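You operate a simulated robot arm through the tools that you are given. There is no shell and no other tool. Be economical: measure what you need, move in short steps, check, and stop when the job is done.

Carry out the task below with a simulated robot arm. There is one attempt and no reset: what you move stays moved.

## Task
The grey plug's machine tripped the PLUG switch in the mains box: pull that plug, then switch PLUG back on.
Fine: its socket switch goes off before the plug is pulled; shut and latch the door again; the other plugs stay in and switched on.

The check looks at the end state, three seconds after you hand in, the way a careful person would. Anything else that was tipped, shoved, dropped, spilled or broken makes it a failure.

## Robot
A 7-joint arm with a two-finger parallel gripper on a trunk, on a base that drives. Base frame: it is fixed to the floor where the robot stands at the start and does not move with it; the origin is under the middle of the robot, x ahead of it, y to its left, z up. Units: m, rad, N and s.
Its first joint turns from -2.897 to 2.897 rad. Places, roughly: bench switch [1, 0.1, 1.3]; blue plug [1, 0.3, 0.9]; door latch [0.9, 0.1, 1.3]; fuse switch [1, -0.2, 1.1]; green plug [1, 0.1, 0.9]; grey plug [1, -0.2, 0.9]; heat switch [1, 0.3, 1.3]; main switch [1, -0.2, 1.3]; mains door [0.9, 0.2, 1.2]; plug switch [1, 0.1, 1.3]; tube switch [1, 0.2, 1.3]. Payload 3.43 kg.
Tool frame: the origin (TCP) lies between the finger pads and is the grasp point; the fingertips stand 0.03 m ahead of it; z points along the fingers, y is the line along which they close. The gripper opens to 0.094 m. The fingers are 0.028 m wide and 0.01 m thick; the gripper's body (0.05 by 0.096 m) begins 0.055 m behind the TCP.
Orientation is that of the tool frame in the base frame, as [roll, pitch, yaw] about the fixed x, y, z axes, in that order (R = Rz(yaw) Ry(pitch) Rx(roll)). With the fingers straight down and closing along the base's y, the tool's x points along the base's -x, its y along +y and its z along -z.

## Interface
- The arm moves only by the tool apply_moves. Its argument "commands" is a list of rows, each a list of 7 numbers: the gripper command, from -1 (shut) to 1 (fully open), values between in proportion, then the shift along the base's x, y, z in m, then the turn, a rotation vector about the base's x, y, z in rad. In form: [[jaw, tx, ty, tz, ax, ay, az], ...]. A call has 1 to 20 rows; each row is the pose to reach, as a shift and turn from the pose commanded when the call began. A row lasts 0.2 s, in which the tool goes at most 0.05 m and 0.15 rad; a call with a longer step from one row to the next is refused whole, and so is a gripper value outside its range. Where a pose cannot be reached the arm comes as near as it can. A force on the tool above 90 N (or 10 N above the force at the start of the call, whichever is more), or a blocked arm, ends the call early, and 0.2 s more pass. Each finger travels about 0.045 m/s and halts on what it meets, pressing with about 28 N; the grip force reading is that of the motor and also rises with nothing between the fingers. The clock runs only during rows and for 0.2 s after the last one: add rows that repeat a pose to give the fingers time. The reply holds the time, the measured pose of the TCP, the force on the tool along the base axes, the opening and the grip force, in the units named above and with some noise, with the torque about the TCP (base axes, N m) and any sound that the robot's microphone picked up, and new pictures: "pictures" is both (left out), scene, wrist or none.
- Cameras (640 x 400 px; columns grow to the right, rows downward): "scene" is now at [0.0298, 0.2096, 1.4152]; the picture's right is [-0.28, -0.96, 0.00], its down [-0.30, 0.09, -0.95] and it looks along [0.91, -0.26, -0.31] (base axes); focal length 286 px, centre (320, 200). "wrist" rides on the gripper at [0.076, 0.014, -0.103] in the tool frame; the picture's right is [-0.18, 0.98, 0.00], its down [-0.75, -0.14, -0.64] and it looks along [-0.63, -0.12, 0.77] (tool axes); focal length 243 px, centre (320, 200).
- base_move(legs): drives the robot by 1 to 6 legs, each [ahead, turn to the left] in m and rad, along the robot's own axes; the way and the turn of a leg run together, so that a leg with both is an arc; at most 1.5 m and 3.142 rad a leg. The arm and the cameras ride along, it lands a little off, and it stops where it bumps. It gives what a move gives, and a new picture of the scene camera.
- turn_head(pan, tilt): turns the head with the scene camera to pan (to the left, within 2.094 rad either way) and tilt (down, from -0.506 to 1.204), counted from straight ahead of the robot. It gives what a move gives, and a new picture of the scene camera.
- measure_at(camera, pixels): there is no depth. For up to 12 entries [column, row, z] of the newest picture of that camera ("zoom" is the newest enlarged one), the place [x, y] in the base frame at which the ray of that pixel passes the height z, good to about 0.003 m. It takes no simulated time.
- inspect(camera, box): a new picture of the part [left, top, right, bottom] of that camera's present view, enlarged. It takes no simulated time.
- sign_off(): hands the job in; it is judged then, once.

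Work in short steps. Measure before you move; look again where a grasp or a placing could have gone wrong, and mend it. You have 80 turns and 260 pictures in all, those below and enlarged ones among them. Open the gripper and draw the arm clear of the work before you hand the job in, unless the task says otherwise; then end with one line.

The tools are called after "Call:" by a JSON object that holds its "op" and its "data". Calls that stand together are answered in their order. apply_moves: Moves the arm, as the interface text tells. Its arguments: {"type":"object","properties":{"commands":{"type":"array","items":{"type":"array","items":{"type":"number"}}},"pictures":{"type":"string","enum":["both","scene","wrist","none"]}},"required":["commands"]} The other tools are called the same way: base_move (legs) drives the base; turn_head (pan, tilt) turns the head that bears the scene camera; measure_at (camera, pixels) gives the place at which the rays of pixels pass given heights; inspect (camera, box) takes an enlarged picture of a part of a camera's view; sign_off () hands the job in.

At the start:

```text
clock: 0.0
position: [0.5921, -0.0833, 1.0762]
tcp_rot: [3.141, 0.0, -3.14]
force: [-0.3, 1.0, -0.9]
torque: [-0.02, 0.0, 0.0]
grip_width: 0.0939
grasp_force: 0.1
robot x, y, heading: [0.0027, 0.0003, 0.002]
head pan, tilt: [-0.279, 0.318]
```

scene: 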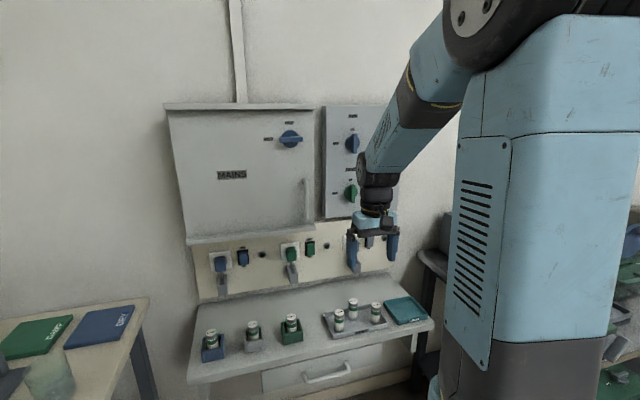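
wrist: 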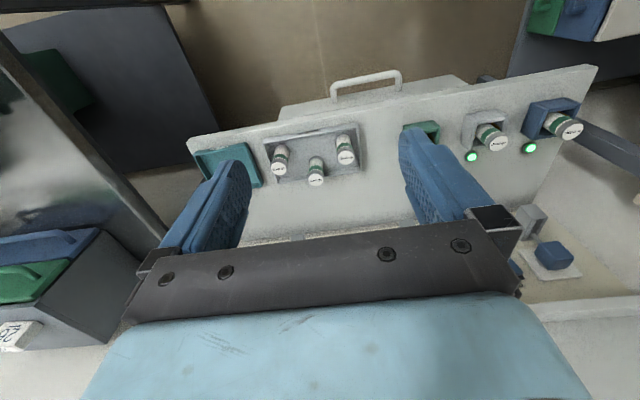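

The scene shows the mains box with its closed door (latch knob near px 290,139), a side panel, and sockets below. I zoom in for detail.

Call:
{"op": "inspect", "data": {"camera": "scene", "box": [160, 90, 400, 240]}}

Call:
{"op": "inspect", "data": {"camera": "scene", "box": [180, 220, 420, 370]}}

```text
2.67 times, centred on (280, 165) of scene
```

zoom: 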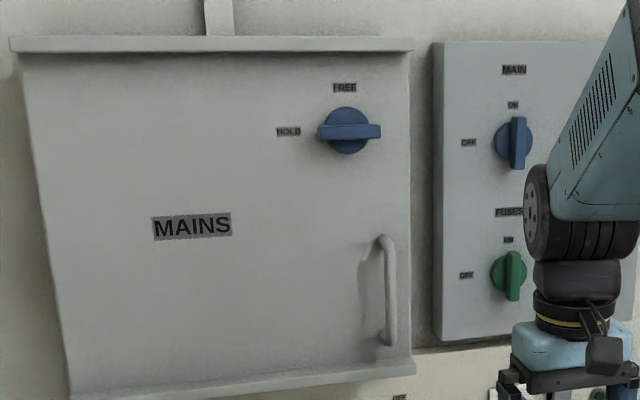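

```text
2.67 times, centred on (300, 295) of scene
```

zoom: 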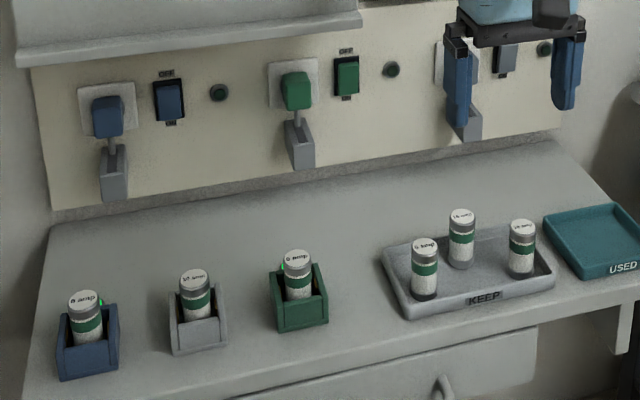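

The grey plug (zoom ~470,100) is hidden by the gripper. I turn the tool to point ahead (about -y by 90°) with the position kept.

Call:
{"op": "apply_moves", "data": {"commands": [[-1, 0, 0, 0, 0, -0.143, 0], [-1, 0, 0, 0, 0, -0.286, 0], [-1, 0, 0, 0, 0, -0.428, 0], [-1, 0, 0, 0, 0, -0.571, 0], [-1, 0, 0, 0, 0, -0.714, 0], [-1, 0, 0, 0, 0, -0.857, 0], [-1, 0, 0, 0, 0, -1.0, 0], [-1, 0, 0, 0, 0, -1.142, 0], [-1, 0, 0, 0, 0, -1.285, 0], [-1, 0, 0, 0, 0, -1.428, 0], [-1, 0, 0, 0, 0, -1.5708, 0], [-1, 0, 0, 0, 0, -1.5708, 0]]}}

```text
clock: 2.6
position: [0.681, -0.1226, 1.1101]
tcp_rot: [-0.134, 1.57, -0.132]
force: [0.3, 0.1, 0.1]
torque: [0.07, -0.01, 0.02]
grip_width: 0.0001
grasp_force: 28.2
out of reach, approached as far as the arm can: row 7, 8, 9, 10, 11, 12
robot x, y, heading: [-0.0012, -0.0022, 0.001]
head pan, tilt: [-0.279, 0.318]
```

scene: 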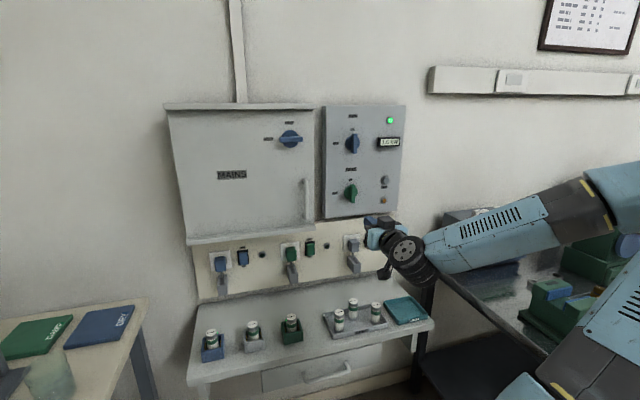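
wrist: 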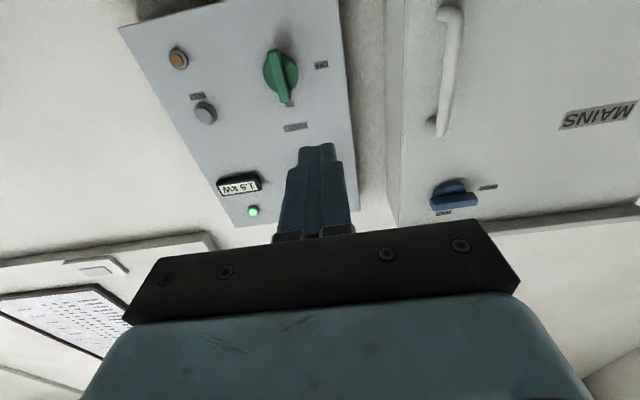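

The arm is clear and horizontal now. I zoom into the sockets and the side panel.

Call:
{"op": "inspect", "data": {"camera": "scene", "box": [190, 220, 390, 345]}}

Call:
{"op": "inspect", "data": {"camera": "scene", "box": [260, 100, 420, 200]}}

Call:
{"op": "inspect", "data": {"camera": "scene", "box": [280, 225, 376, 285]}}

```text
3.20 times, centred on (290, 282) of scene
```

zoom: 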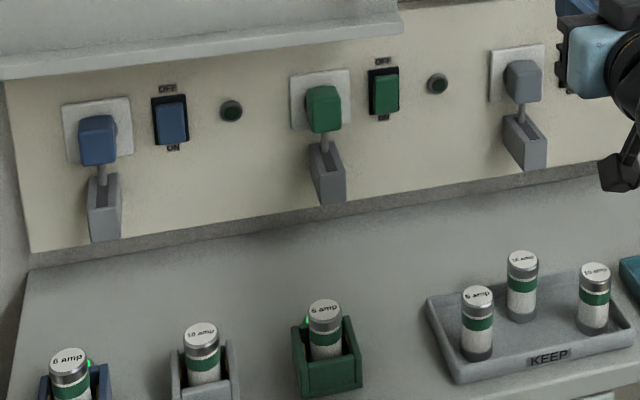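

```text
4.00 times, centred on (340, 150) of scene
```

zoom: 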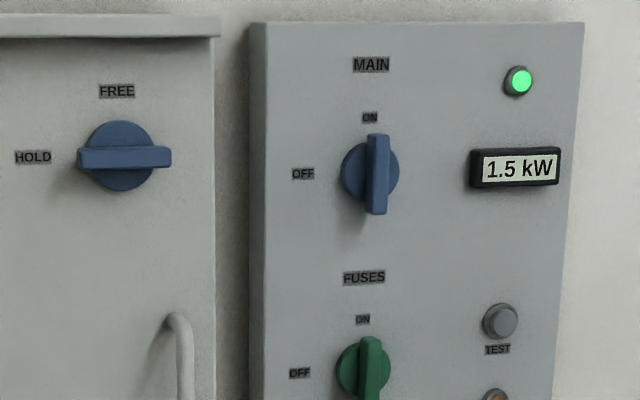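

```text
6.67 times, centred on (328, 255) of scene
```

zoom: 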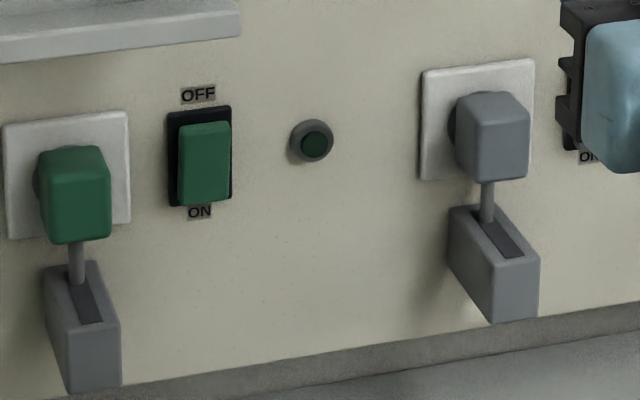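

I measure the grey plug face, the socket plate corners and the box items in the last zoom at several heights to find the wall plane.

Call:
{"op": "measure_at", "data": {"camera": "zoom", "pixels": [[490, 135, 0.9], [490, 135, 0.95], [420, 180, 0.85], [420, 180, 0.9], [500, 320, 0.8], [500, 320, 0.75], [590, 157, 0.85], [590, 157, 0.9], [205, 165, 0.9], [205, 165, 0.95]]}}

Call:
{"op": "measure_at", "data": {"camera": "scene", "pixels": [[290, 139, 1.3], [290, 139, 1.25], [306, 200, 1.15], [352, 144, 1.3], [352, 144, 1.25], [192, 244, 1.0], [313, 222, 1.0], [390, 120, 1.3], [165, 105, 1.4], [312, 104, 1.4]]}}

```text
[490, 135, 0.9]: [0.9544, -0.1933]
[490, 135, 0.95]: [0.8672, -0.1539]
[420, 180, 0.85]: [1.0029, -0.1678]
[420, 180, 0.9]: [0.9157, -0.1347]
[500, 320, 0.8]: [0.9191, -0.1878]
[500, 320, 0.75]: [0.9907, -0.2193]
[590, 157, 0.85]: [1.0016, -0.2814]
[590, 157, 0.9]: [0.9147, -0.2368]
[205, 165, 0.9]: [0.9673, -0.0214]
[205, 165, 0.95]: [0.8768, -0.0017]
```

```text
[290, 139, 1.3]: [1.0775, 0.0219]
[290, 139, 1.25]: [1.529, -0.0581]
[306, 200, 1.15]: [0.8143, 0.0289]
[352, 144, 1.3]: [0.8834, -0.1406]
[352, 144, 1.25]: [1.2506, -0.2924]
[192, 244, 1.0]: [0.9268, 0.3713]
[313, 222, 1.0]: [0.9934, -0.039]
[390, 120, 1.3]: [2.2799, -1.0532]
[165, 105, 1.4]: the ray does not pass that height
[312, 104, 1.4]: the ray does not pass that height
```

Wall panel is near x≈1.0; grey plug near (0.95,-0.19,0.90), its switch near y≈-0.27. I move the shut gripper toward a standoff in front of the grey switch and look.

Call:
{"op": "apply_moves", "data": {"commands": [[-1, 0.02, -0.02, -0.03, 0, 0, 0], [-1, 0.04, -0.05, -0.06, 0, 0, 0], [-1, 0.06, -0.08, -0.09, 0, 0, 0], [-1, 0.07, -0.11, -0.12, 0, 0, 0], [-1, 0.07, -0.14, -0.15, 0, 0, 0], [-1, 0.07, -0.15, -0.17, 0, 0, 0], [-1, 0.07, -0.15, -0.17, 0, 0, 0]]}}

```text
clock: 4.2
position: [0.7506, -0.2739, 0.9425]
tcp_rot: [-2.732, 1.57, -2.731]
force: [0.5, 1.0, -0.2]
torque: [-0.01, -0.03, 0.02]
grip_width: 0.0
grasp_force: 27.8
robot x, y, heading: [0.0006, 0.0024, 0.001]
head pan, tilt: [-0.279, 0.318]
```

scene: 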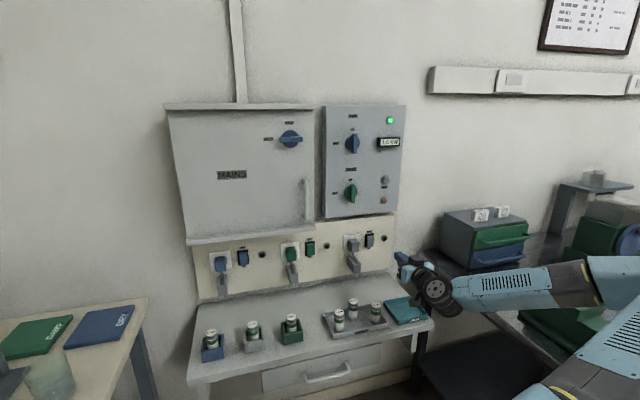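
wrist: 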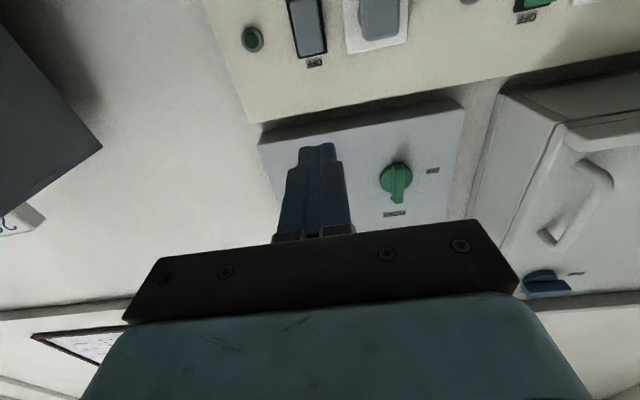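

Now the grey switch shows at scene px (369,240). I zoom and measure; in the wrist view it is at (308,28).

Call:
{"op": "inspect", "data": {"camera": "scene", "box": [335, 222, 399, 262]}}

Call:
{"op": "measure_at", "data": {"camera": "wrist", "pixels": [[318, 52, 0.9], [318, 52, 0.88], [318, 52, 0.92], [300, 5, 0.85], [300, 5, 0.87], [346, 52, 0.9], [346, 52, 0.88], [408, 40, 0.9], [408, 40, 0.88]]}}

```text
10.00 times, centred on (367, 242) of scene
```

zoom: 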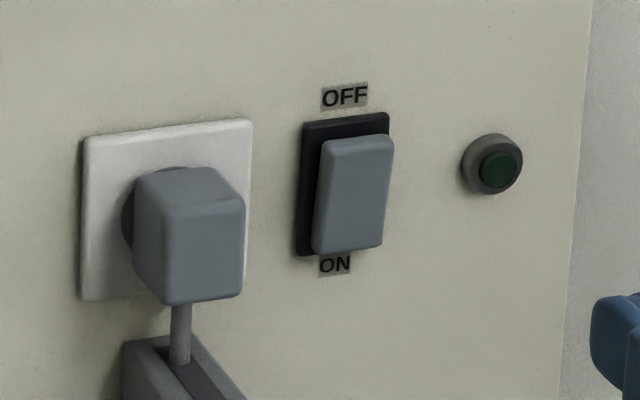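

```text
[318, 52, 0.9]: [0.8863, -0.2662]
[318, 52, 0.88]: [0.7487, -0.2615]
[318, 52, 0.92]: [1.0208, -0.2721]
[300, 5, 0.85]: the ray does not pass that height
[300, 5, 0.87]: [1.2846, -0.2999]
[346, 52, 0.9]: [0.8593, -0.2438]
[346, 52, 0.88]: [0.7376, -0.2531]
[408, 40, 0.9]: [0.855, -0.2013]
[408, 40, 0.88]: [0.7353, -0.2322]
```

The rocker's bottom (ON) is pressed in; I'll press its top (OFF). Stereo: frame top centre in zoom (347,120) versus wrist (309,57).

Call:
{"op": "measure_at", "data": {"camera": "zoom", "pixels": [[345, 122, 0.9], [345, 122, 0.92], [345, 122, 0.94], [357, 150, 0.9], [357, 150, 0.92], [255, 130, 0.9], [255, 130, 0.93], [84, 300, 0.83], [84, 300, 0.86]]}}

Call:
{"op": "measure_at", "data": {"camera": "wrist", "pixels": [[309, 57, 0.9], [309, 57, 0.91], [309, 57, 0.92], [309, 57, 0.93], [409, 42, 0.9], [409, 42, 0.91], [409, 42, 0.92]]}}

Call:
{"op": "inspect", "data": {"camera": "wrist", "box": [230, 0, 430, 125]}}

```text
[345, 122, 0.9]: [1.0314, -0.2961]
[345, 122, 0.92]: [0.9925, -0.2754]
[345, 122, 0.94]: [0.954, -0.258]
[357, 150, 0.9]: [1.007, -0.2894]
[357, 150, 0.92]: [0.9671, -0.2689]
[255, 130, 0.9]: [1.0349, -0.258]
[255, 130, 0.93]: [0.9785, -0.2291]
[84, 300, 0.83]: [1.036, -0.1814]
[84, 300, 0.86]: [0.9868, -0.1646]
```

```text
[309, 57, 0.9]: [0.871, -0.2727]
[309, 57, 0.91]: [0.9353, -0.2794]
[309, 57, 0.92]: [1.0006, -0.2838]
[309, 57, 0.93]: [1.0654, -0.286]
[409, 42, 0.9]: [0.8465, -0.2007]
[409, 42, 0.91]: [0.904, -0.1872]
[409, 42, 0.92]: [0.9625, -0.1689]
```

```text
3.20 times, centred on (330, 62) of wrist
```

zoom: 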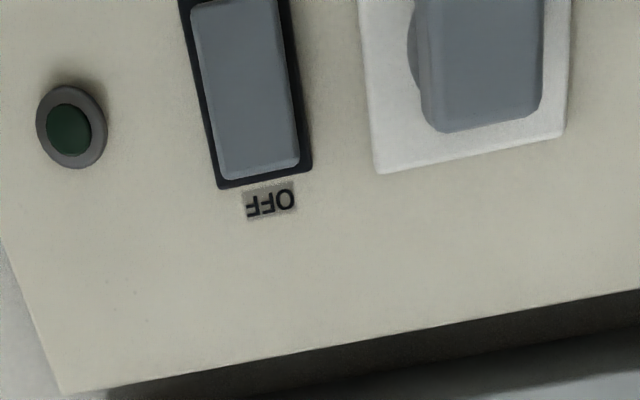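

Frame top lies at about (0.995,-0.28,0.92), so the rocker's upper half is at z≈0.908. I move to a near approach with the tip ≈0.03 m off.

Call:
{"op": "apply_moves", "data": {"commands": [[-1, 0.04, -0.004, -0.02, 0, 0, 0], [-1, 0.08, -0.005, -0.033, 0, 0, 0], [-1, 0.12, -0.005, -0.033, 0, 0, 0], [-1, 0.165, -0.005, -0.033, 0, 0, 0], [-1, 0.165, -0.005, -0.033, 0, 0, 0]]}}

Call:
{"op": "inspect", "data": {"camera": "scene", "box": [335, 222, 399, 262]}}

```text
clock: 5.4
position: [0.9165, -0.2788, 0.9099]
tcp_rot: [2.76, 1.568, 2.759]
force: [0.4, 0.7, -0.4]
torque: [-0.02, 0.0, 0.01]
grip_width: 0.0
grasp_force: 28.1
robot x, y, heading: [-0.0003, -0.0004, -0.005]
head pan, tilt: [-0.279, 0.318]
```

scene: 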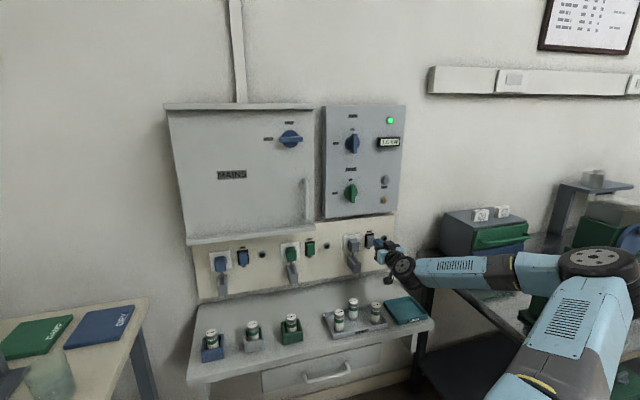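
wrist: 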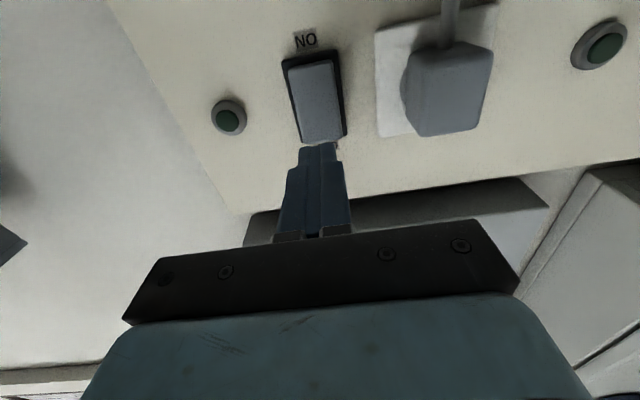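

```text
10.00 times, centred on (367, 242) of scene
```

zoom: 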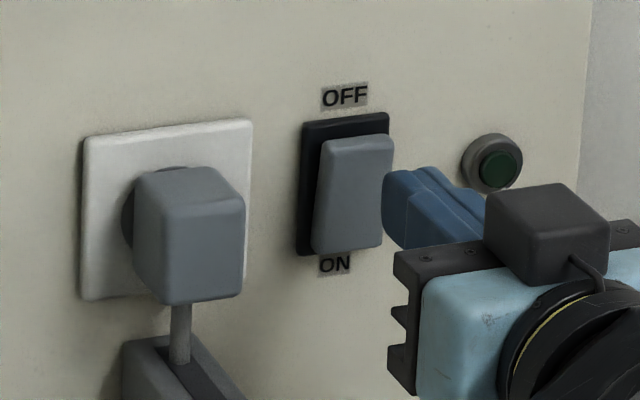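

The shut fingertips are in front of the rocker's upper part (wrist 318,145 vs rocker 283–347). I press forward in small steps.

Call:
{"op": "apply_moves", "data": {"commands": [[-1, 0.015, 0, 0, 0, 0, 0], [-1, 0.03, 0, 0, 0, 0, 0], [-1, 0.04, 0, 0, 0, 0, 0], [-1, 0.045, 0, 0, 0, 0, 0]]}}

Call:
{"op": "inspect", "data": {"camera": "scene", "box": [335, 222, 399, 262]}}

```text
clock: 6.3
position: [0.9523, -0.2783, 0.91]
tcp_rot: [-2.522, 1.569, -2.52]
force: [-55.4, 3.6, 16.1]
torque: [0.58, 0.33, 0.03]
grip_width: 0.0
grasp_force: 28.4
robot x, y, heading: [-0.0018, -0.0028, 0.001]
head pan, tilt: [-0.279, 0.318]
stopped in row 4: the force on the tool passed its limit at 107 N (the readings are from after the stop); the commanded pose is now the measured one
```

scene: 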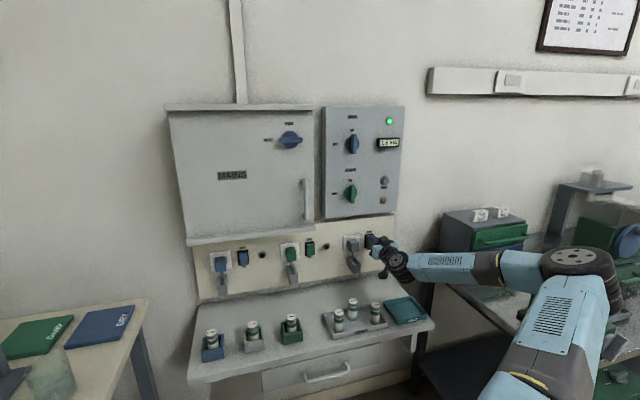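
wrist: 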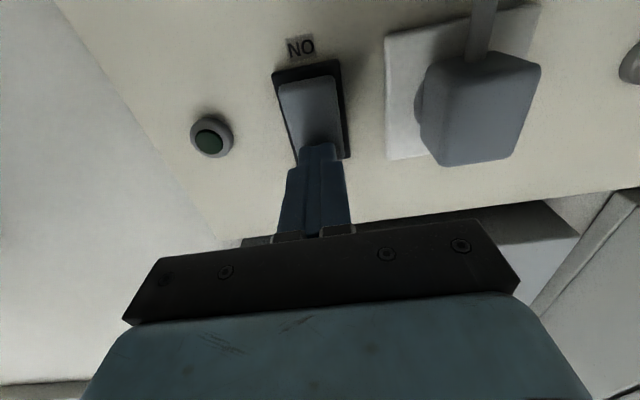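

```text
10.00 times, centred on (367, 242) of scene
```

zoom: 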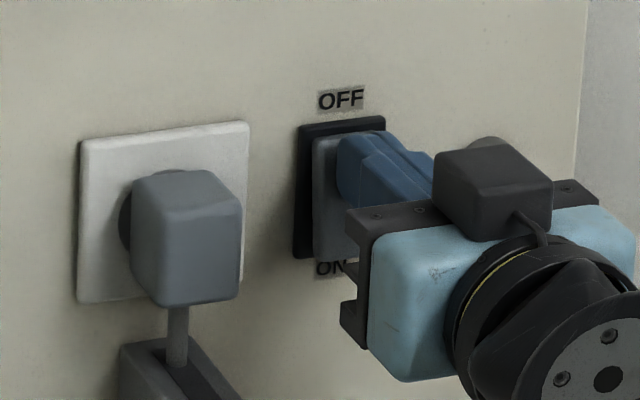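

The rocker seems to have tipped (top pushed in). I back off and look.

Call:
{"op": "apply_moves", "data": {"commands": [[-1, -0.04, 0, 0, 0, 0, 0], [-1, -0.08, 0, 0, 0, 0, 0], [-1, -0.12, 0, 0, 0, 0, 0], [-1, -0.12, -0.05, 0, 0, 0, 0], [-1, -0.12, -0.05, 0, 0, 0, 0]]}}

Call:
{"op": "inspect", "data": {"camera": "scene", "box": [335, 222, 399, 262]}}

Call:
{"op": "inspect", "data": {"camera": "wrist", "box": [240, 0, 480, 150]}}

```text
clock: 7.5
position: [0.8349, -0.3267, 0.9074]
tcp_rot: [3.137, 1.568, 3.141]
force: [-0.3, 0.1, -0.2]
torque: [0.0, -0.03, 0.0]
grip_width: 0.0002
grasp_force: 28.2
robot x, y, heading: [-0.0027, 0.0014, 0.002]
head pan, tilt: [-0.279, 0.318]
```

scene: 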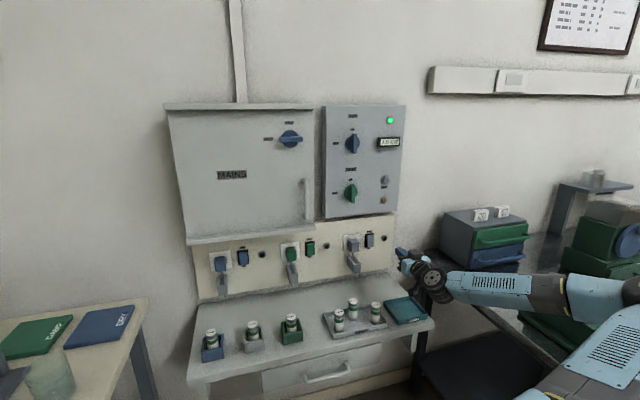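
wrist: 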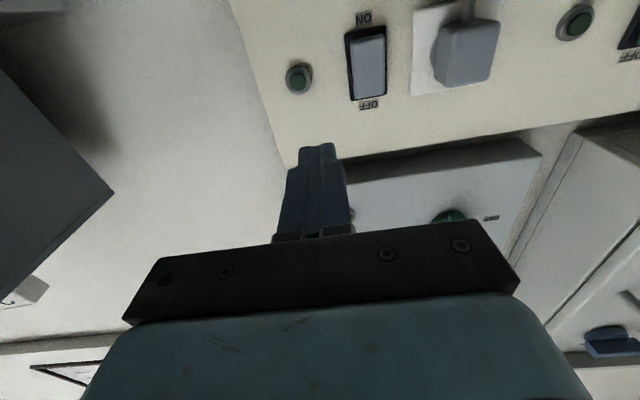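

```text
10.00 times, centred on (367, 242) of scene
```

zoom: 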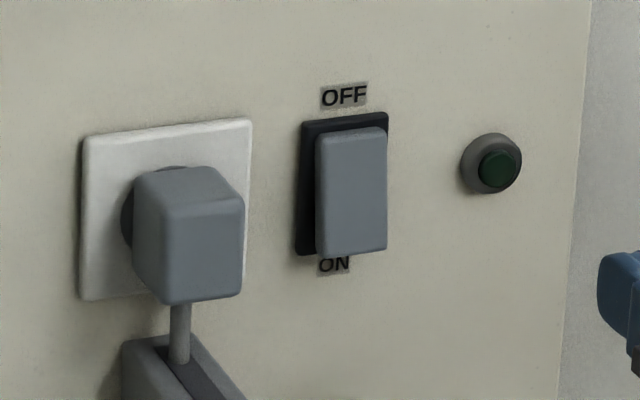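

```text
2.67 times, centred on (360, 75) of wrist
```

zoom: 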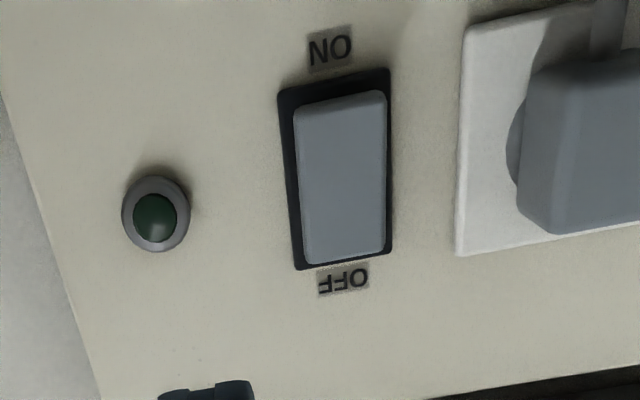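

The rocker is now OFF (top in, bottom proud). Next, the plug: I need its precise position, so I zoom in on it in the wrist view and measure in both.

Call:
{"op": "inspect", "data": {"camera": "wrist", "box": [400, 0, 528, 80]}}

Call:
{"op": "measure_at", "data": {"camera": "scene", "pixels": [[355.3, 242.8, 0.89], [355.3, 242.8, 0.91], [355.3, 242.8, 0.93], [355.2, 252, 0.86], [355.2, 252, 0.88], [351.4, 247, 0.9], [359.1, 247, 0.9]]}}

```text
5.00 times, centred on (464, 40) of wrist
```

zoom: 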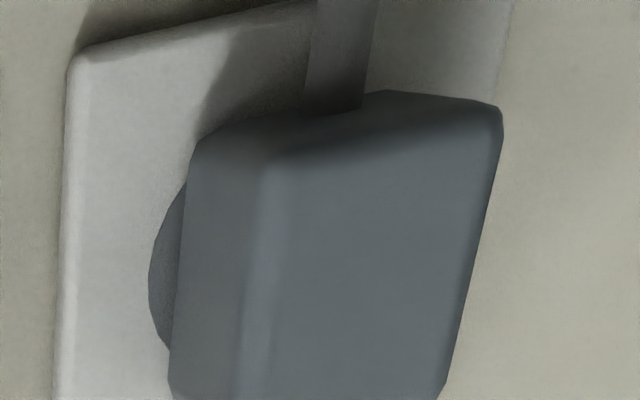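

```text
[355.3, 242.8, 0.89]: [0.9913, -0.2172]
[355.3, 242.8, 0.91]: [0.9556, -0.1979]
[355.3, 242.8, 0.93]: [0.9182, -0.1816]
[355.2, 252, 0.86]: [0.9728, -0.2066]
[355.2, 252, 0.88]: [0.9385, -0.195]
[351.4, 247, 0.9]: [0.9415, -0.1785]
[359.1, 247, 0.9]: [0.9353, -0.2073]
```

Call:
{"op": "measure_at", "data": {"camera": "wrist", "pixels": [[475, 27, 0.86], [475, 27, 0.87], [475, 27, 0.88], [467, 79, 0.9], [467, 79, 0.91], [467, 79, 0.92]]}}

```text
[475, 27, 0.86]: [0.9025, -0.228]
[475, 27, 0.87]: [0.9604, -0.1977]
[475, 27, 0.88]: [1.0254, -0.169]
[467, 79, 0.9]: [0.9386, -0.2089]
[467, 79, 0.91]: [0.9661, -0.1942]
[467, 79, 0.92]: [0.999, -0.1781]
```

Plug body: front x≈0.96, y≈-0.199, z 0.868–0.908. I line up with the jaw partly open, stopping short to check.

Call:
{"op": "apply_moves", "data": {"commands": [[0.36, 0, 0.04, -0.01, 0, 0, 0], [0.36, 0, 0.08, -0.019, 0, 0, 0], [0.36, 0, 0.128, -0.019, 0, 0, 0], [0.36, 0.04, 0.128, -0.019, 0, 0, 0], [0.36, 0.07, 0.128, -0.019, 0, 0, 0], [0.36, 0.07, 0.128, -0.019, 0, 0, 0]]}}

Call:
{"op": "inspect", "data": {"camera": "scene", "box": [325, 222, 405, 272]}}

```text
clock: 8.9
position: [0.9073, -0.2017, 0.8864]
tcp_rot: [-3.104, 1.564, -3.1]
force: [-0.5, -0.3, -0.3]
torque: [0.0, 0.03, 0.02]
grip_width: 0.0638
grasp_force: 0.1
robot x, y, heading: [-0.0011, 0.0017, -0.005]
head pan, tilt: [-0.279, 0.318]
```

scene: 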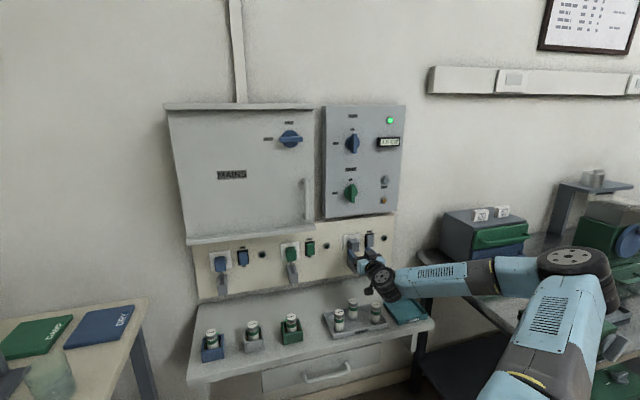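
wrist: 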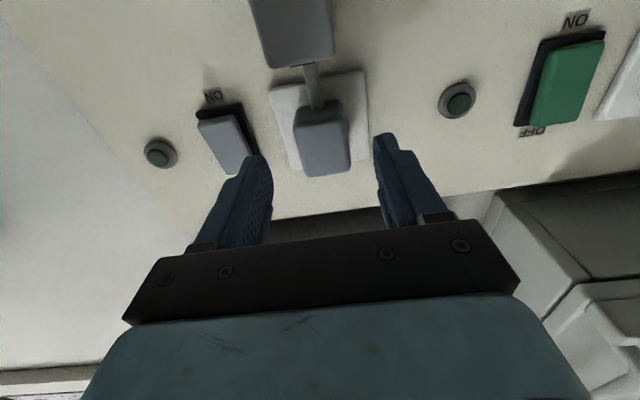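

```text
8.00 times, centred on (365, 247) of scene
```

zoom: 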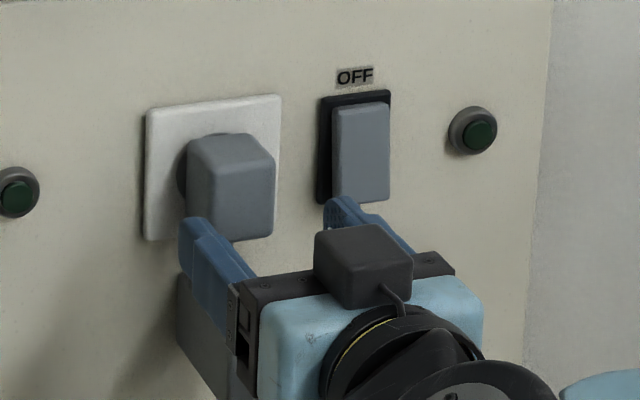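

The fingers straddle the plug (wrist: plug at 322,135; fingers at 255 and 390). I advance and close on it.

Call:
{"op": "apply_moves", "data": {"commands": [[0.36, 0.02, 0.001, 0, 0, 0, 0], [0.36, 0.042, 0.001, 0, 0, 0, 0], [0.36, 0.042, 0.001, 0, 0, 0, 0], [-1, 0.042, 0.001, 0, 0, 0, 0], [-1, 0.042, 0.001, 0, 0, 0, 0], [-1, 0.042, 0.001, 0, 0, 0, 0], [-1, 0.042, 0.001, 0, 0, 0, 0]]}}

Call:
{"op": "inspect", "data": {"camera": "scene", "box": [325, 222, 405, 272]}}

```text
clock: 10.6
position: [0.9478, -0.1995, 0.8873]
tcp_rot: [-3.088, 1.564, -3.083]
force: [-3.3, 3.0, -0.3]
torque: [0.07, -0.13, 0.44]
grip_width: 0.0354
grasp_force: 45.1
robot x, y, heading: [-0.0041, 0.0001, -0.002]
head pan, tilt: [-0.279, 0.318]
```

scene: 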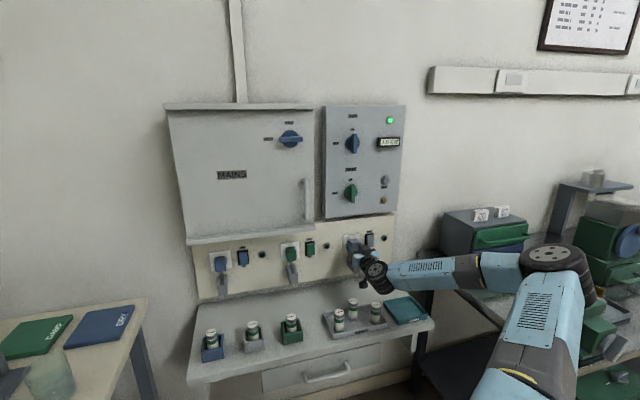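
wrist: 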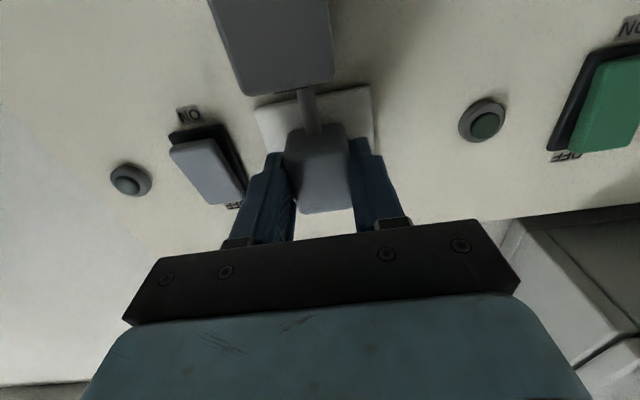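

```text
8.00 times, centred on (365, 247) of scene
```

zoom: 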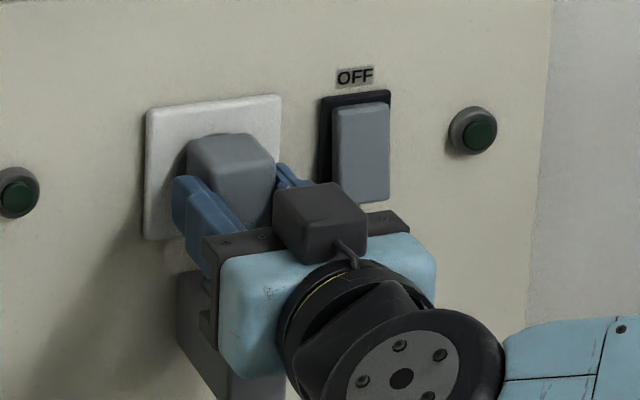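

Firm grip at 0.035 m. I pull straight back gently.

Call:
{"op": "apply_moves", "data": {"commands": [[-1, -0.005, 0, 0, 0, 0, 0], [-1, -0.01, 0, 0, 0, 0, 0], [-1, -0.015, 0, 0, 0, 0, 0], [-1, -0.02, 0, 0, 0, 0, 0], [-1, -0.025, 0, 0, 0, 0, 0], [-1, -0.03, 0, 0, 0, 0, 0], [-1, -0.03, 0, 0, 0, 0, 0]]}}

Call:
{"op": "inspect", "data": {"camera": "scene", "box": [325, 222, 405, 272]}}

```text
clock: 12.2
position: [0.9171, -0.2007, 0.8864]
tcp_rot: [-3.134, 1.567, -3.133]
force: [0.1, 4.6, -2.8]
torque: [0.35, -0.19, 0.24]
grip_width: 0.0355
grasp_force: 45.2
robot x, y, heading: [0.003, -0.0014, 0.002]
head pan, tilt: [-0.279, 0.318]
```

scene: 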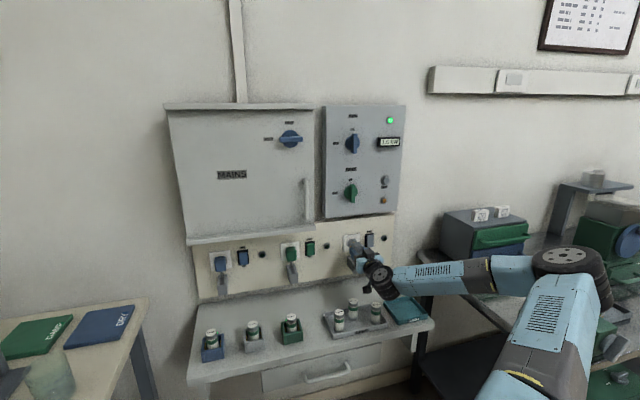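
wrist: 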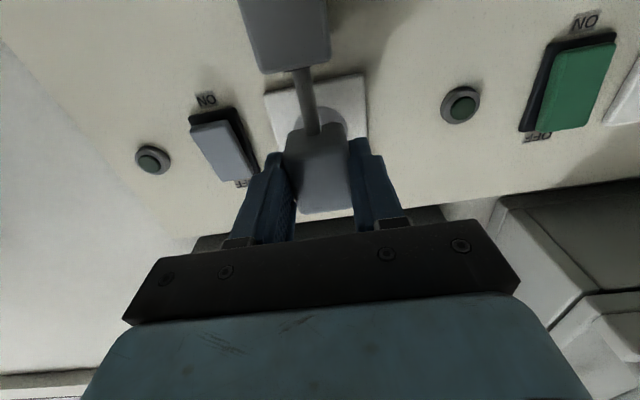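

```text
8.00 times, centred on (365, 247) of scene
```

zoom: 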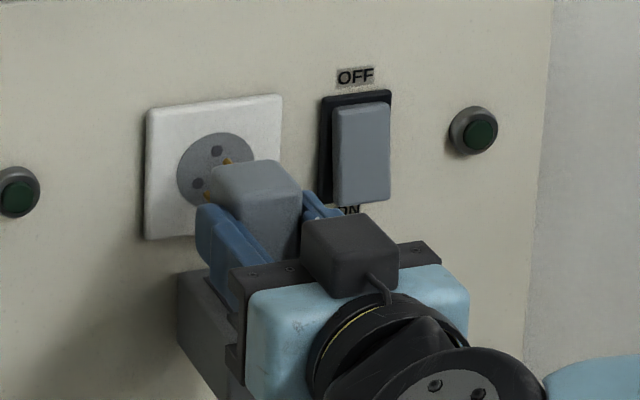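

Pins are visible out of the socket. The cord stub rides along the box's slot; I pull on slowly to see whether there is an end stop.

Call:
{"op": "apply_moves", "data": {"commands": [[-1, -0.005, 0, 0, 0, 0, 0], [-1, -0.01, 0, 0, 0, 0, 0], [-1, -0.015, 0, 0, 0, 0, 0], [-1, -0.02, 0, 0, 0, 0, 0], [-1, -0.02, 0, 0, 0, 0, 0]]}}

Call:
{"op": "inspect", "data": {"camera": "wrist", "box": [200, 0, 456, 160]}}

Call:
{"op": "inspect", "data": {"camera": "scene", "box": [325, 222, 405, 272]}}

```text
clock: 13.3
position: [0.899, -0.2003, 0.887]
tcp_rot: [-2.92, 1.566, -2.914]
force: [37.7, 8.9, 2.4]
torque: [0.03, -0.13, 0.13]
grip_width: 0.0359
grasp_force: 44.6
robot x, y, heading: [-0.0005, -0.0002, 0.005]
head pan, tilt: [-0.279, 0.318]
```

scene: 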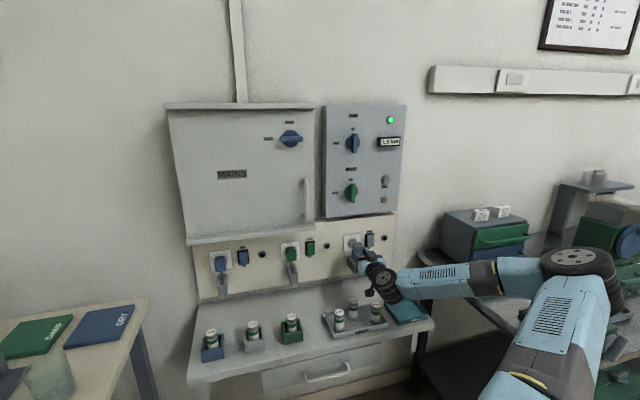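
wrist: 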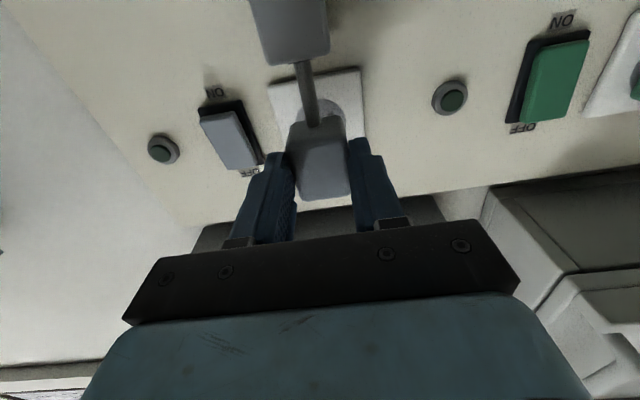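

```text
2.50 times, centred on (328, 80) of wrist
```

zoom: 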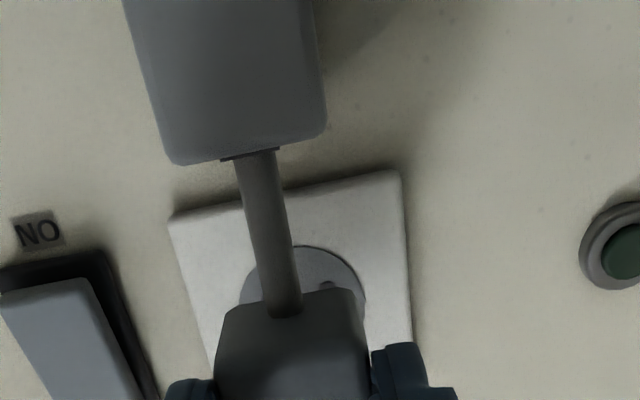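

```text
8.00 times, centred on (365, 247) of scene
```

zoom: 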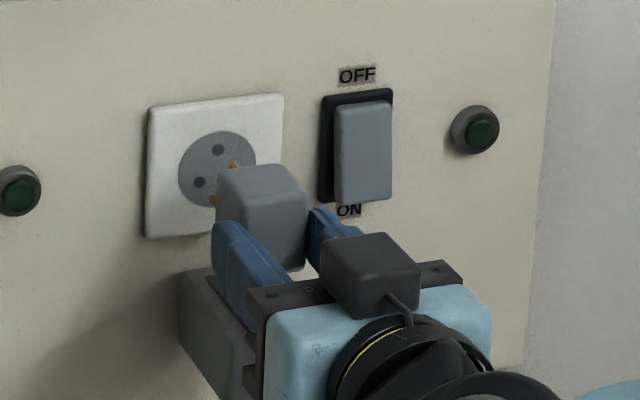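

A 38 N end stop: the plug is out and held by its slide. I ease off 4 mm, open, and back away.

Call:
{"op": "apply_moves", "data": {"commands": [[-1, 0.001, 0, 0, 0, 0, 0], [0.2, 0.001, 0, 0, 0, 0, 0], [0.2, 0.001, 0, 0, 0, 0, 0], [0.2, 0.001, 0, 0, 0, 0, 0], [0.2, -0.03, 0, 0, 0, 0, 0], [0.2, -0.07, 0, 0, 0, 0, 0], [0.2, -0.11, 0, 0, 0, 0, 0], [0.2, -0.15, 0, 0, 0, 0, 0], [0.2, -0.15, 0, 0, 0, 0, 0]]}}

Call:
{"op": "inspect", "data": {"camera": "scene", "box": [325, 222, 405, 272]}}

```text
clock: 15.3
position: [0.747, -0.2009, 0.8902]
tcp_rot: [-3.009, 1.566, -3.007]
force: [0.5, 0.1, -0.6]
torque: [0.02, 0.01, 0.0]
grip_width: 0.0564
grasp_force: 0.1
robot x, y, heading: [-0.001, 0.0015, 0.001]
head pan, tilt: [-0.279, 0.318]
```

scene: 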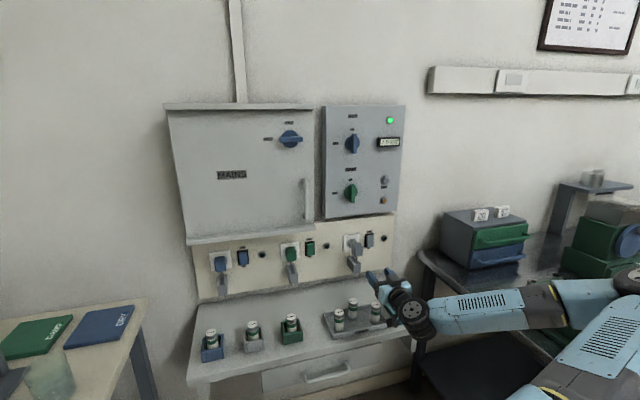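
wrist: 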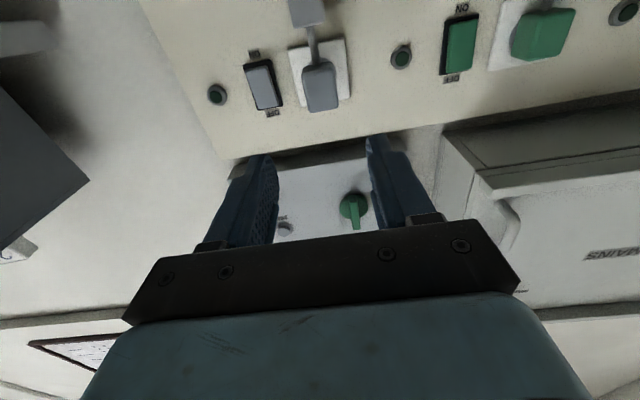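

```text
8.00 times, centred on (365, 247) of scene
```

zoom: 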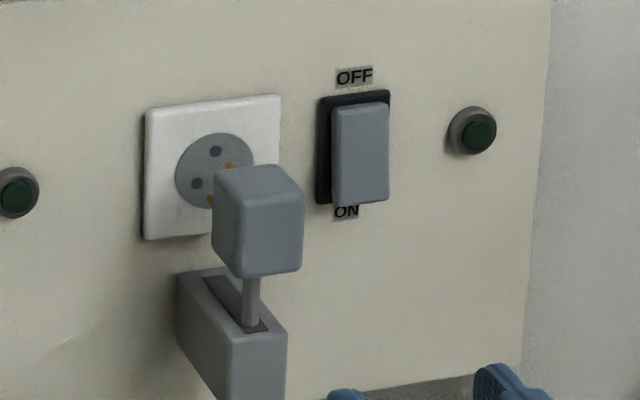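

Plug is out, rocker OFF. Now to the latch: I back off, raise to about z 1.3, y 0.05, rolling -90° about x so the fingers close vertically on the horizontal knob blade.

Call:
{"op": "apply_moves", "data": {"commands": [[0.2, -0.03, 0.0, 0.03, 0, 0, 0], [0.2, -0.05, 0.01, 0.07, -0.12, 0, 0], [0.2, -0.05, 0.03, 0.11, -0.24, 0, 0], [0.2, -0.05, 0.05, 0.15, -0.36, 0, 0], [0.2, -0.05, 0.07, 0.19, -0.48, 0, 0], [0.2, -0.05, 0.09, 0.23, -0.6, 0, 0], [0.2, -0.05, 0.11, 0.27, -0.72, 0, 0], [0.2, -0.05, 0.13, 0.3, -0.84, 0, 0], [0.2, -0.05, 0.15, 0.33, -0.96, 0, 0], [0.2, -0.05, 0.17, 0.36, -1.08, 0, 0], [0.2, -0.05, 0.19, 0.39, -1.2, 0, 0], [0.2, -0.05, 0.21, 0.41, -1.32, 0, 0], [0.2, -0.05, 0.23, 0.43, -1.45, 0, 0], [0.2, -0.05, 0.25, 0.43, -1.5708, 0, 0], [0.2, -0.05, 0.25, 0.43, -1.5708, 0, 0]]}}

```text
clock: 18.6
position: [0.6975, 0.0485, 1.3169]
tcp_rot: [-1.573, -0.002, -1.574]
force: [-0.6, -1.0, -0.4]
torque: [0.01, -0.01, 0.01]
grip_width: 0.0563
grasp_force: 0.2
robot x, y, heading: [0.0028, 0.0004, 0.002]
head pan, tilt: [-0.279, 0.318]
```

scene: 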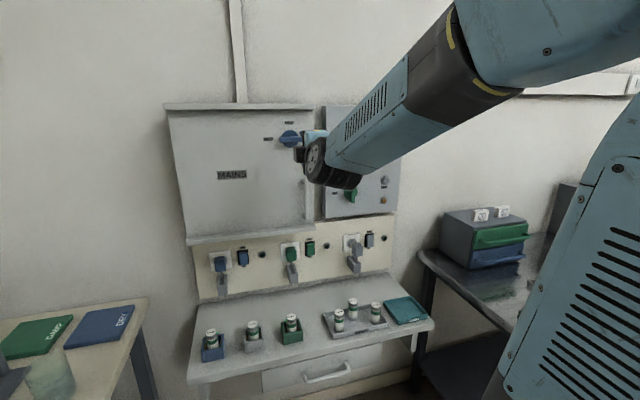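
wrist: 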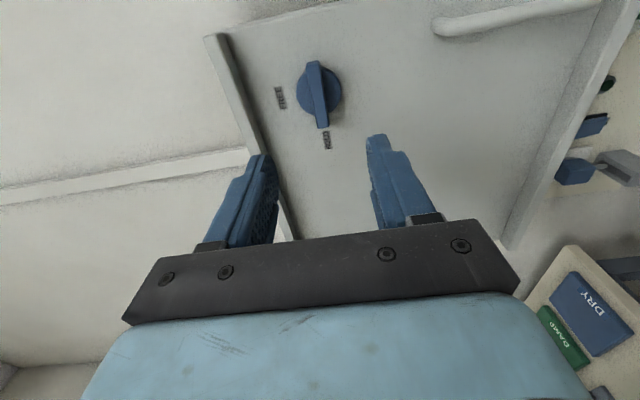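

Combining both views, the knob centre is ≈(0.895, 0.056, 1.3215). I move closer with the jaw at the knob's height.

Call:
{"op": "apply_moves", "data": {"commands": [[0.2, 0.04, 0.004, 0.0045, 0, 0, 0], [0.2, 0.08, 0.0075, 0.0045, 0, 0, 0], [0.2, 0.12, 0.0075, 0.0045, 0, 0, 0], [0.2, 0.14, 0.0075, 0.0045, 0, 0, 0], [0.2, 0.14, 0.0075, 0.0045, 0, 0, 0]]}}

Call:
{"op": "inspect", "data": {"camera": "scene", "box": [250, 110, 346, 170]}}

```text
clock: 19.8
position: [0.8385, 0.0555, 1.3211]
tcp_rot: [-1.574, 0.001, -1.574]
force: [1.4, 0.0, 0.1]
torque: [-0.03, 0.0, 0.01]
grip_width: 0.0566
grasp_force: 0.0
robot x, y, heading: [-0.0012, 0.0021, 0.001]
head pan, tilt: [-0.279, 0.318]
```

scene: 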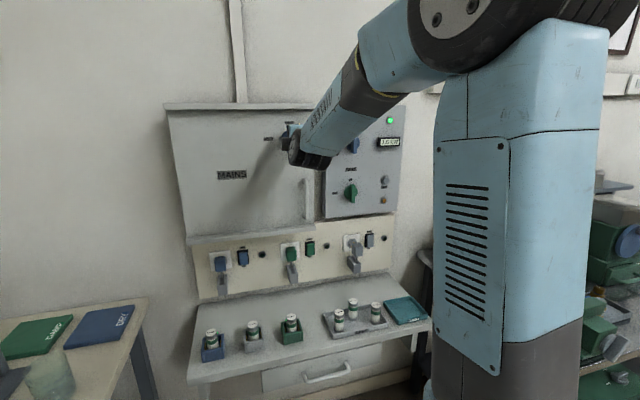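
wrist: 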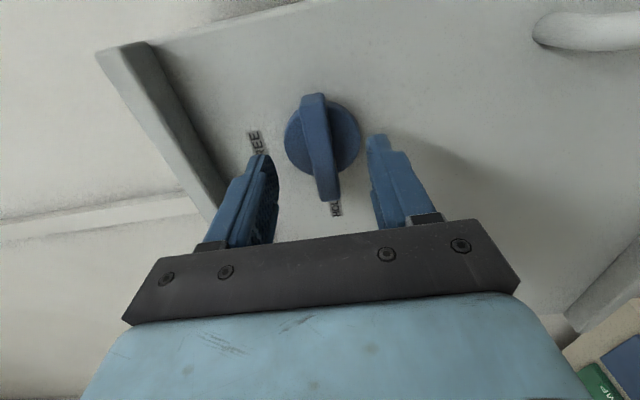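

```text
6.67 times, centred on (298, 140) of scene
```

zoom: 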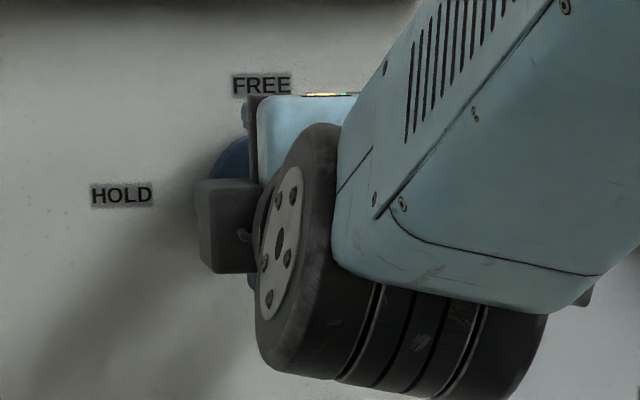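

The jaws straddle the blade (blade at wrist column ≈322). I advance 35 mm and close.

Call:
{"op": "apply_moves", "data": {"commands": [[0.2, 0.015, 0, 0, 0, 0, 0], [0.2, 0.03, 0, 0, 0, 0, 0], [0.2, 0.036, 0, 0, 0, 0, 0], [-1, 0.036, 0, 0, 0, 0, 0], [-1, 0.036, 0, 0, 0, 0, 0], [-1, 0.036, 0, 0, 0, 0, 0], [-1, 0.036, 0, 0, 0, 0, 0]], "pictures": "wrist"}}

```text
clock: 20.6
position: [0.8654, 0.0585, 1.3225]
tcp_rot: [-1.579, 0.0, -1.574]
force: [-57.4, -3.5, -4.8]
torque: [0.04, -1.89, 0.49]
grip_width: 0.0563
grasp_force: 0.5
robot x, y, heading: [-0.0031, 0.0025, -0.001]
head pan, tilt: [-0.279, 0.318]
stopped in row 3: the force on the tool passed its limit at 103 N (the readings are from after the stop); the commanded pose is now the measured one
```

wrist: 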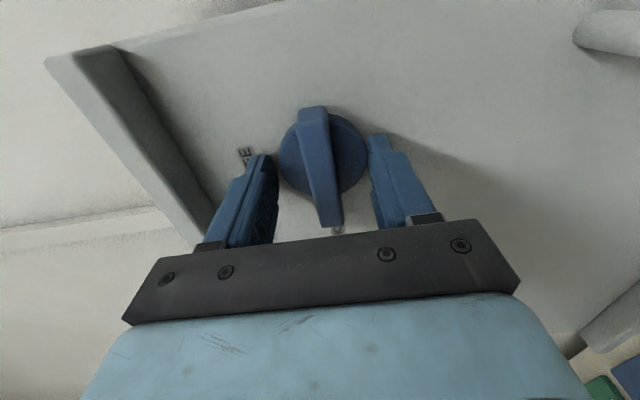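

The tips touched the door face at x≈0.896. I back off 11 mm and close on the blade.

Call:
{"op": "apply_moves", "data": {"commands": [[0.2, -0.011, -0.002, -0.001, 0, 0, 0], [0.2, -0.011, -0.002, -0.001, 0, 0, 0], [-1, -0.011, -0.002, -0.001, 0, 0, 0], [-1, -0.011, -0.002, -0.001, 0, 0, 0], [-1, -0.011, -0.002, -0.001, 0, 0, 0], [-1, -0.011, -0.002, -0.001, 0, 0, 0], [-1, -0.011, -0.002, -0.001, 0, 0, 0]], "pictures": "wrist"}}

```text
clock: 22.1
position: [0.8572, 0.0567, 1.3196]
tcp_rot: [-1.577, 0.001, -1.573]
force: [5.7, 3.6, 28.4]
torque: [-0.05, -0.87, -1.27]
grip_width: 0.0517
grasp_force: 45.4
robot x, y, heading: [-0.002, 0.0004, 0.004]
head pan, tilt: [-0.279, 0.318]
```

wrist: 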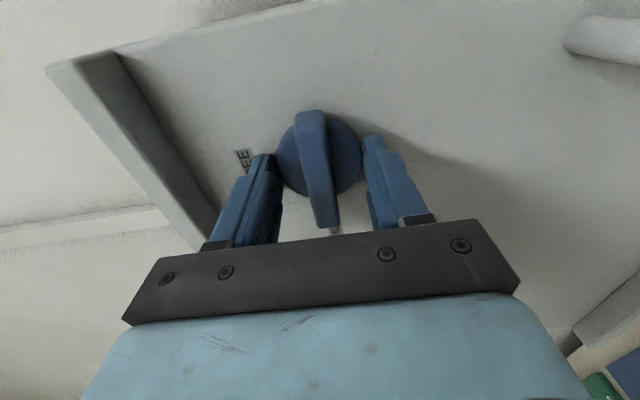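

The jaw caught the round dial (0.052) rather than the blade. I open, back off 13 mm, raise 2 mm and close again.

Call:
{"op": "apply_moves", "data": {"commands": [[0.2, 0, 0, 0, 0, 0, 0], [0.2, 0, 0, 0, 0, 0, 0], [0.2, -0.013, 0, 0.002, 0, 0, 0], [0.2, -0.013, 0, 0.002, 0, 0, 0], [-1, -0.013, 0, 0.002, 0, 0, 0], [-1, -0.013, 0, 0.002, 0, 0, 0], [-1, -0.013, 0, 0.002, 0, 0, 0], [-1, -0.013, 0, 0.002, 0, 0, 0], [-1, -0.013, 0, 0.002, 0, 0, 0]], "pictures": "wrist"}}

```text
clock: 24.1
position: [0.8466, 0.0552, 1.3211]
tcp_rot: [-1.581, -0.001, -1.574]
force: [1.2, -0.4, 4.9]
torque: [0.01, -0.57, -0.2]
grip_width: 0.0147
grasp_force: 44.9
robot x, y, heading: [-0.002, 0.0003, -0.0]
head pan, tilt: [-0.279, 0.318]
```

wrist: 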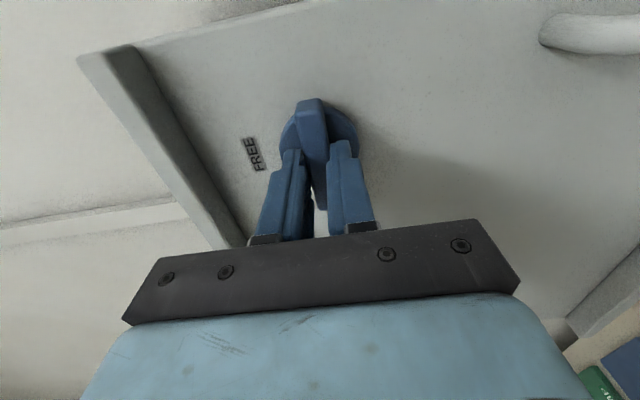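

Blade is gripped (0.0147 m). I turn +90° about x (HOLD→FREE).

Call:
{"op": "apply_moves", "data": {"commands": [[-1, 0, 0, 0, 0.13, 0, 0], [-1, 0, 0, 0, 0.26, 0, 0], [-1, 0, 0, 0, 0.39, 0, 0], [-1, 0, 0, 0, 0.52, 0, 0], [-1, 0, 0, 0, 0.65, 0, 0], [-1, 0, 0, 0, 0.78, 0, 0], [-1, 0, 0, 0, 0.91, 0, 0], [-1, 0, 0, 0, 1.04, 0, 0], [-1, 0, 0, 0, 1.17, 0, 0], [-1, 0, 0, 0, 1.3, 0, 0], [-1, 0, 0, 0, 1.43, 0, 0], [-1, 0, 0, 0, 1.57, 0, 0], [-1, 0, 0, 0, 1.57, 0, 0]], "pictures": "wrist"}}

```text
clock: 26.9
position: [0.8467, 0.0549, 1.321]
tcp_rot: [2.944, 1.569, 2.953]
force: [2.1, -8.9, 16.8]
torque: [-0.05, -1.01, -0.84]
grip_width: 0.0147
grasp_force: 45.3
robot x, y, heading: [0.0022, 0.0014, 0.0]
head pan, tilt: [-0.279, 0.318]
```

wrist: 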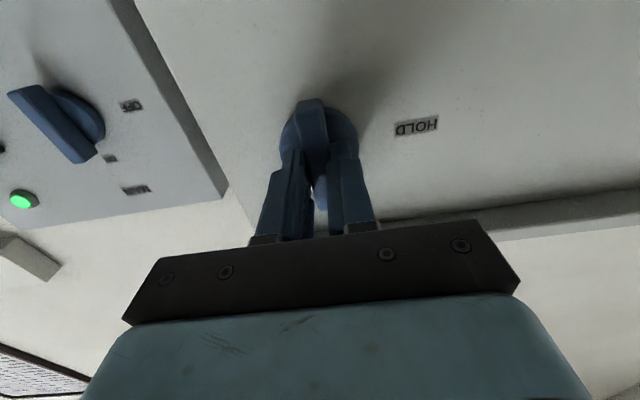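

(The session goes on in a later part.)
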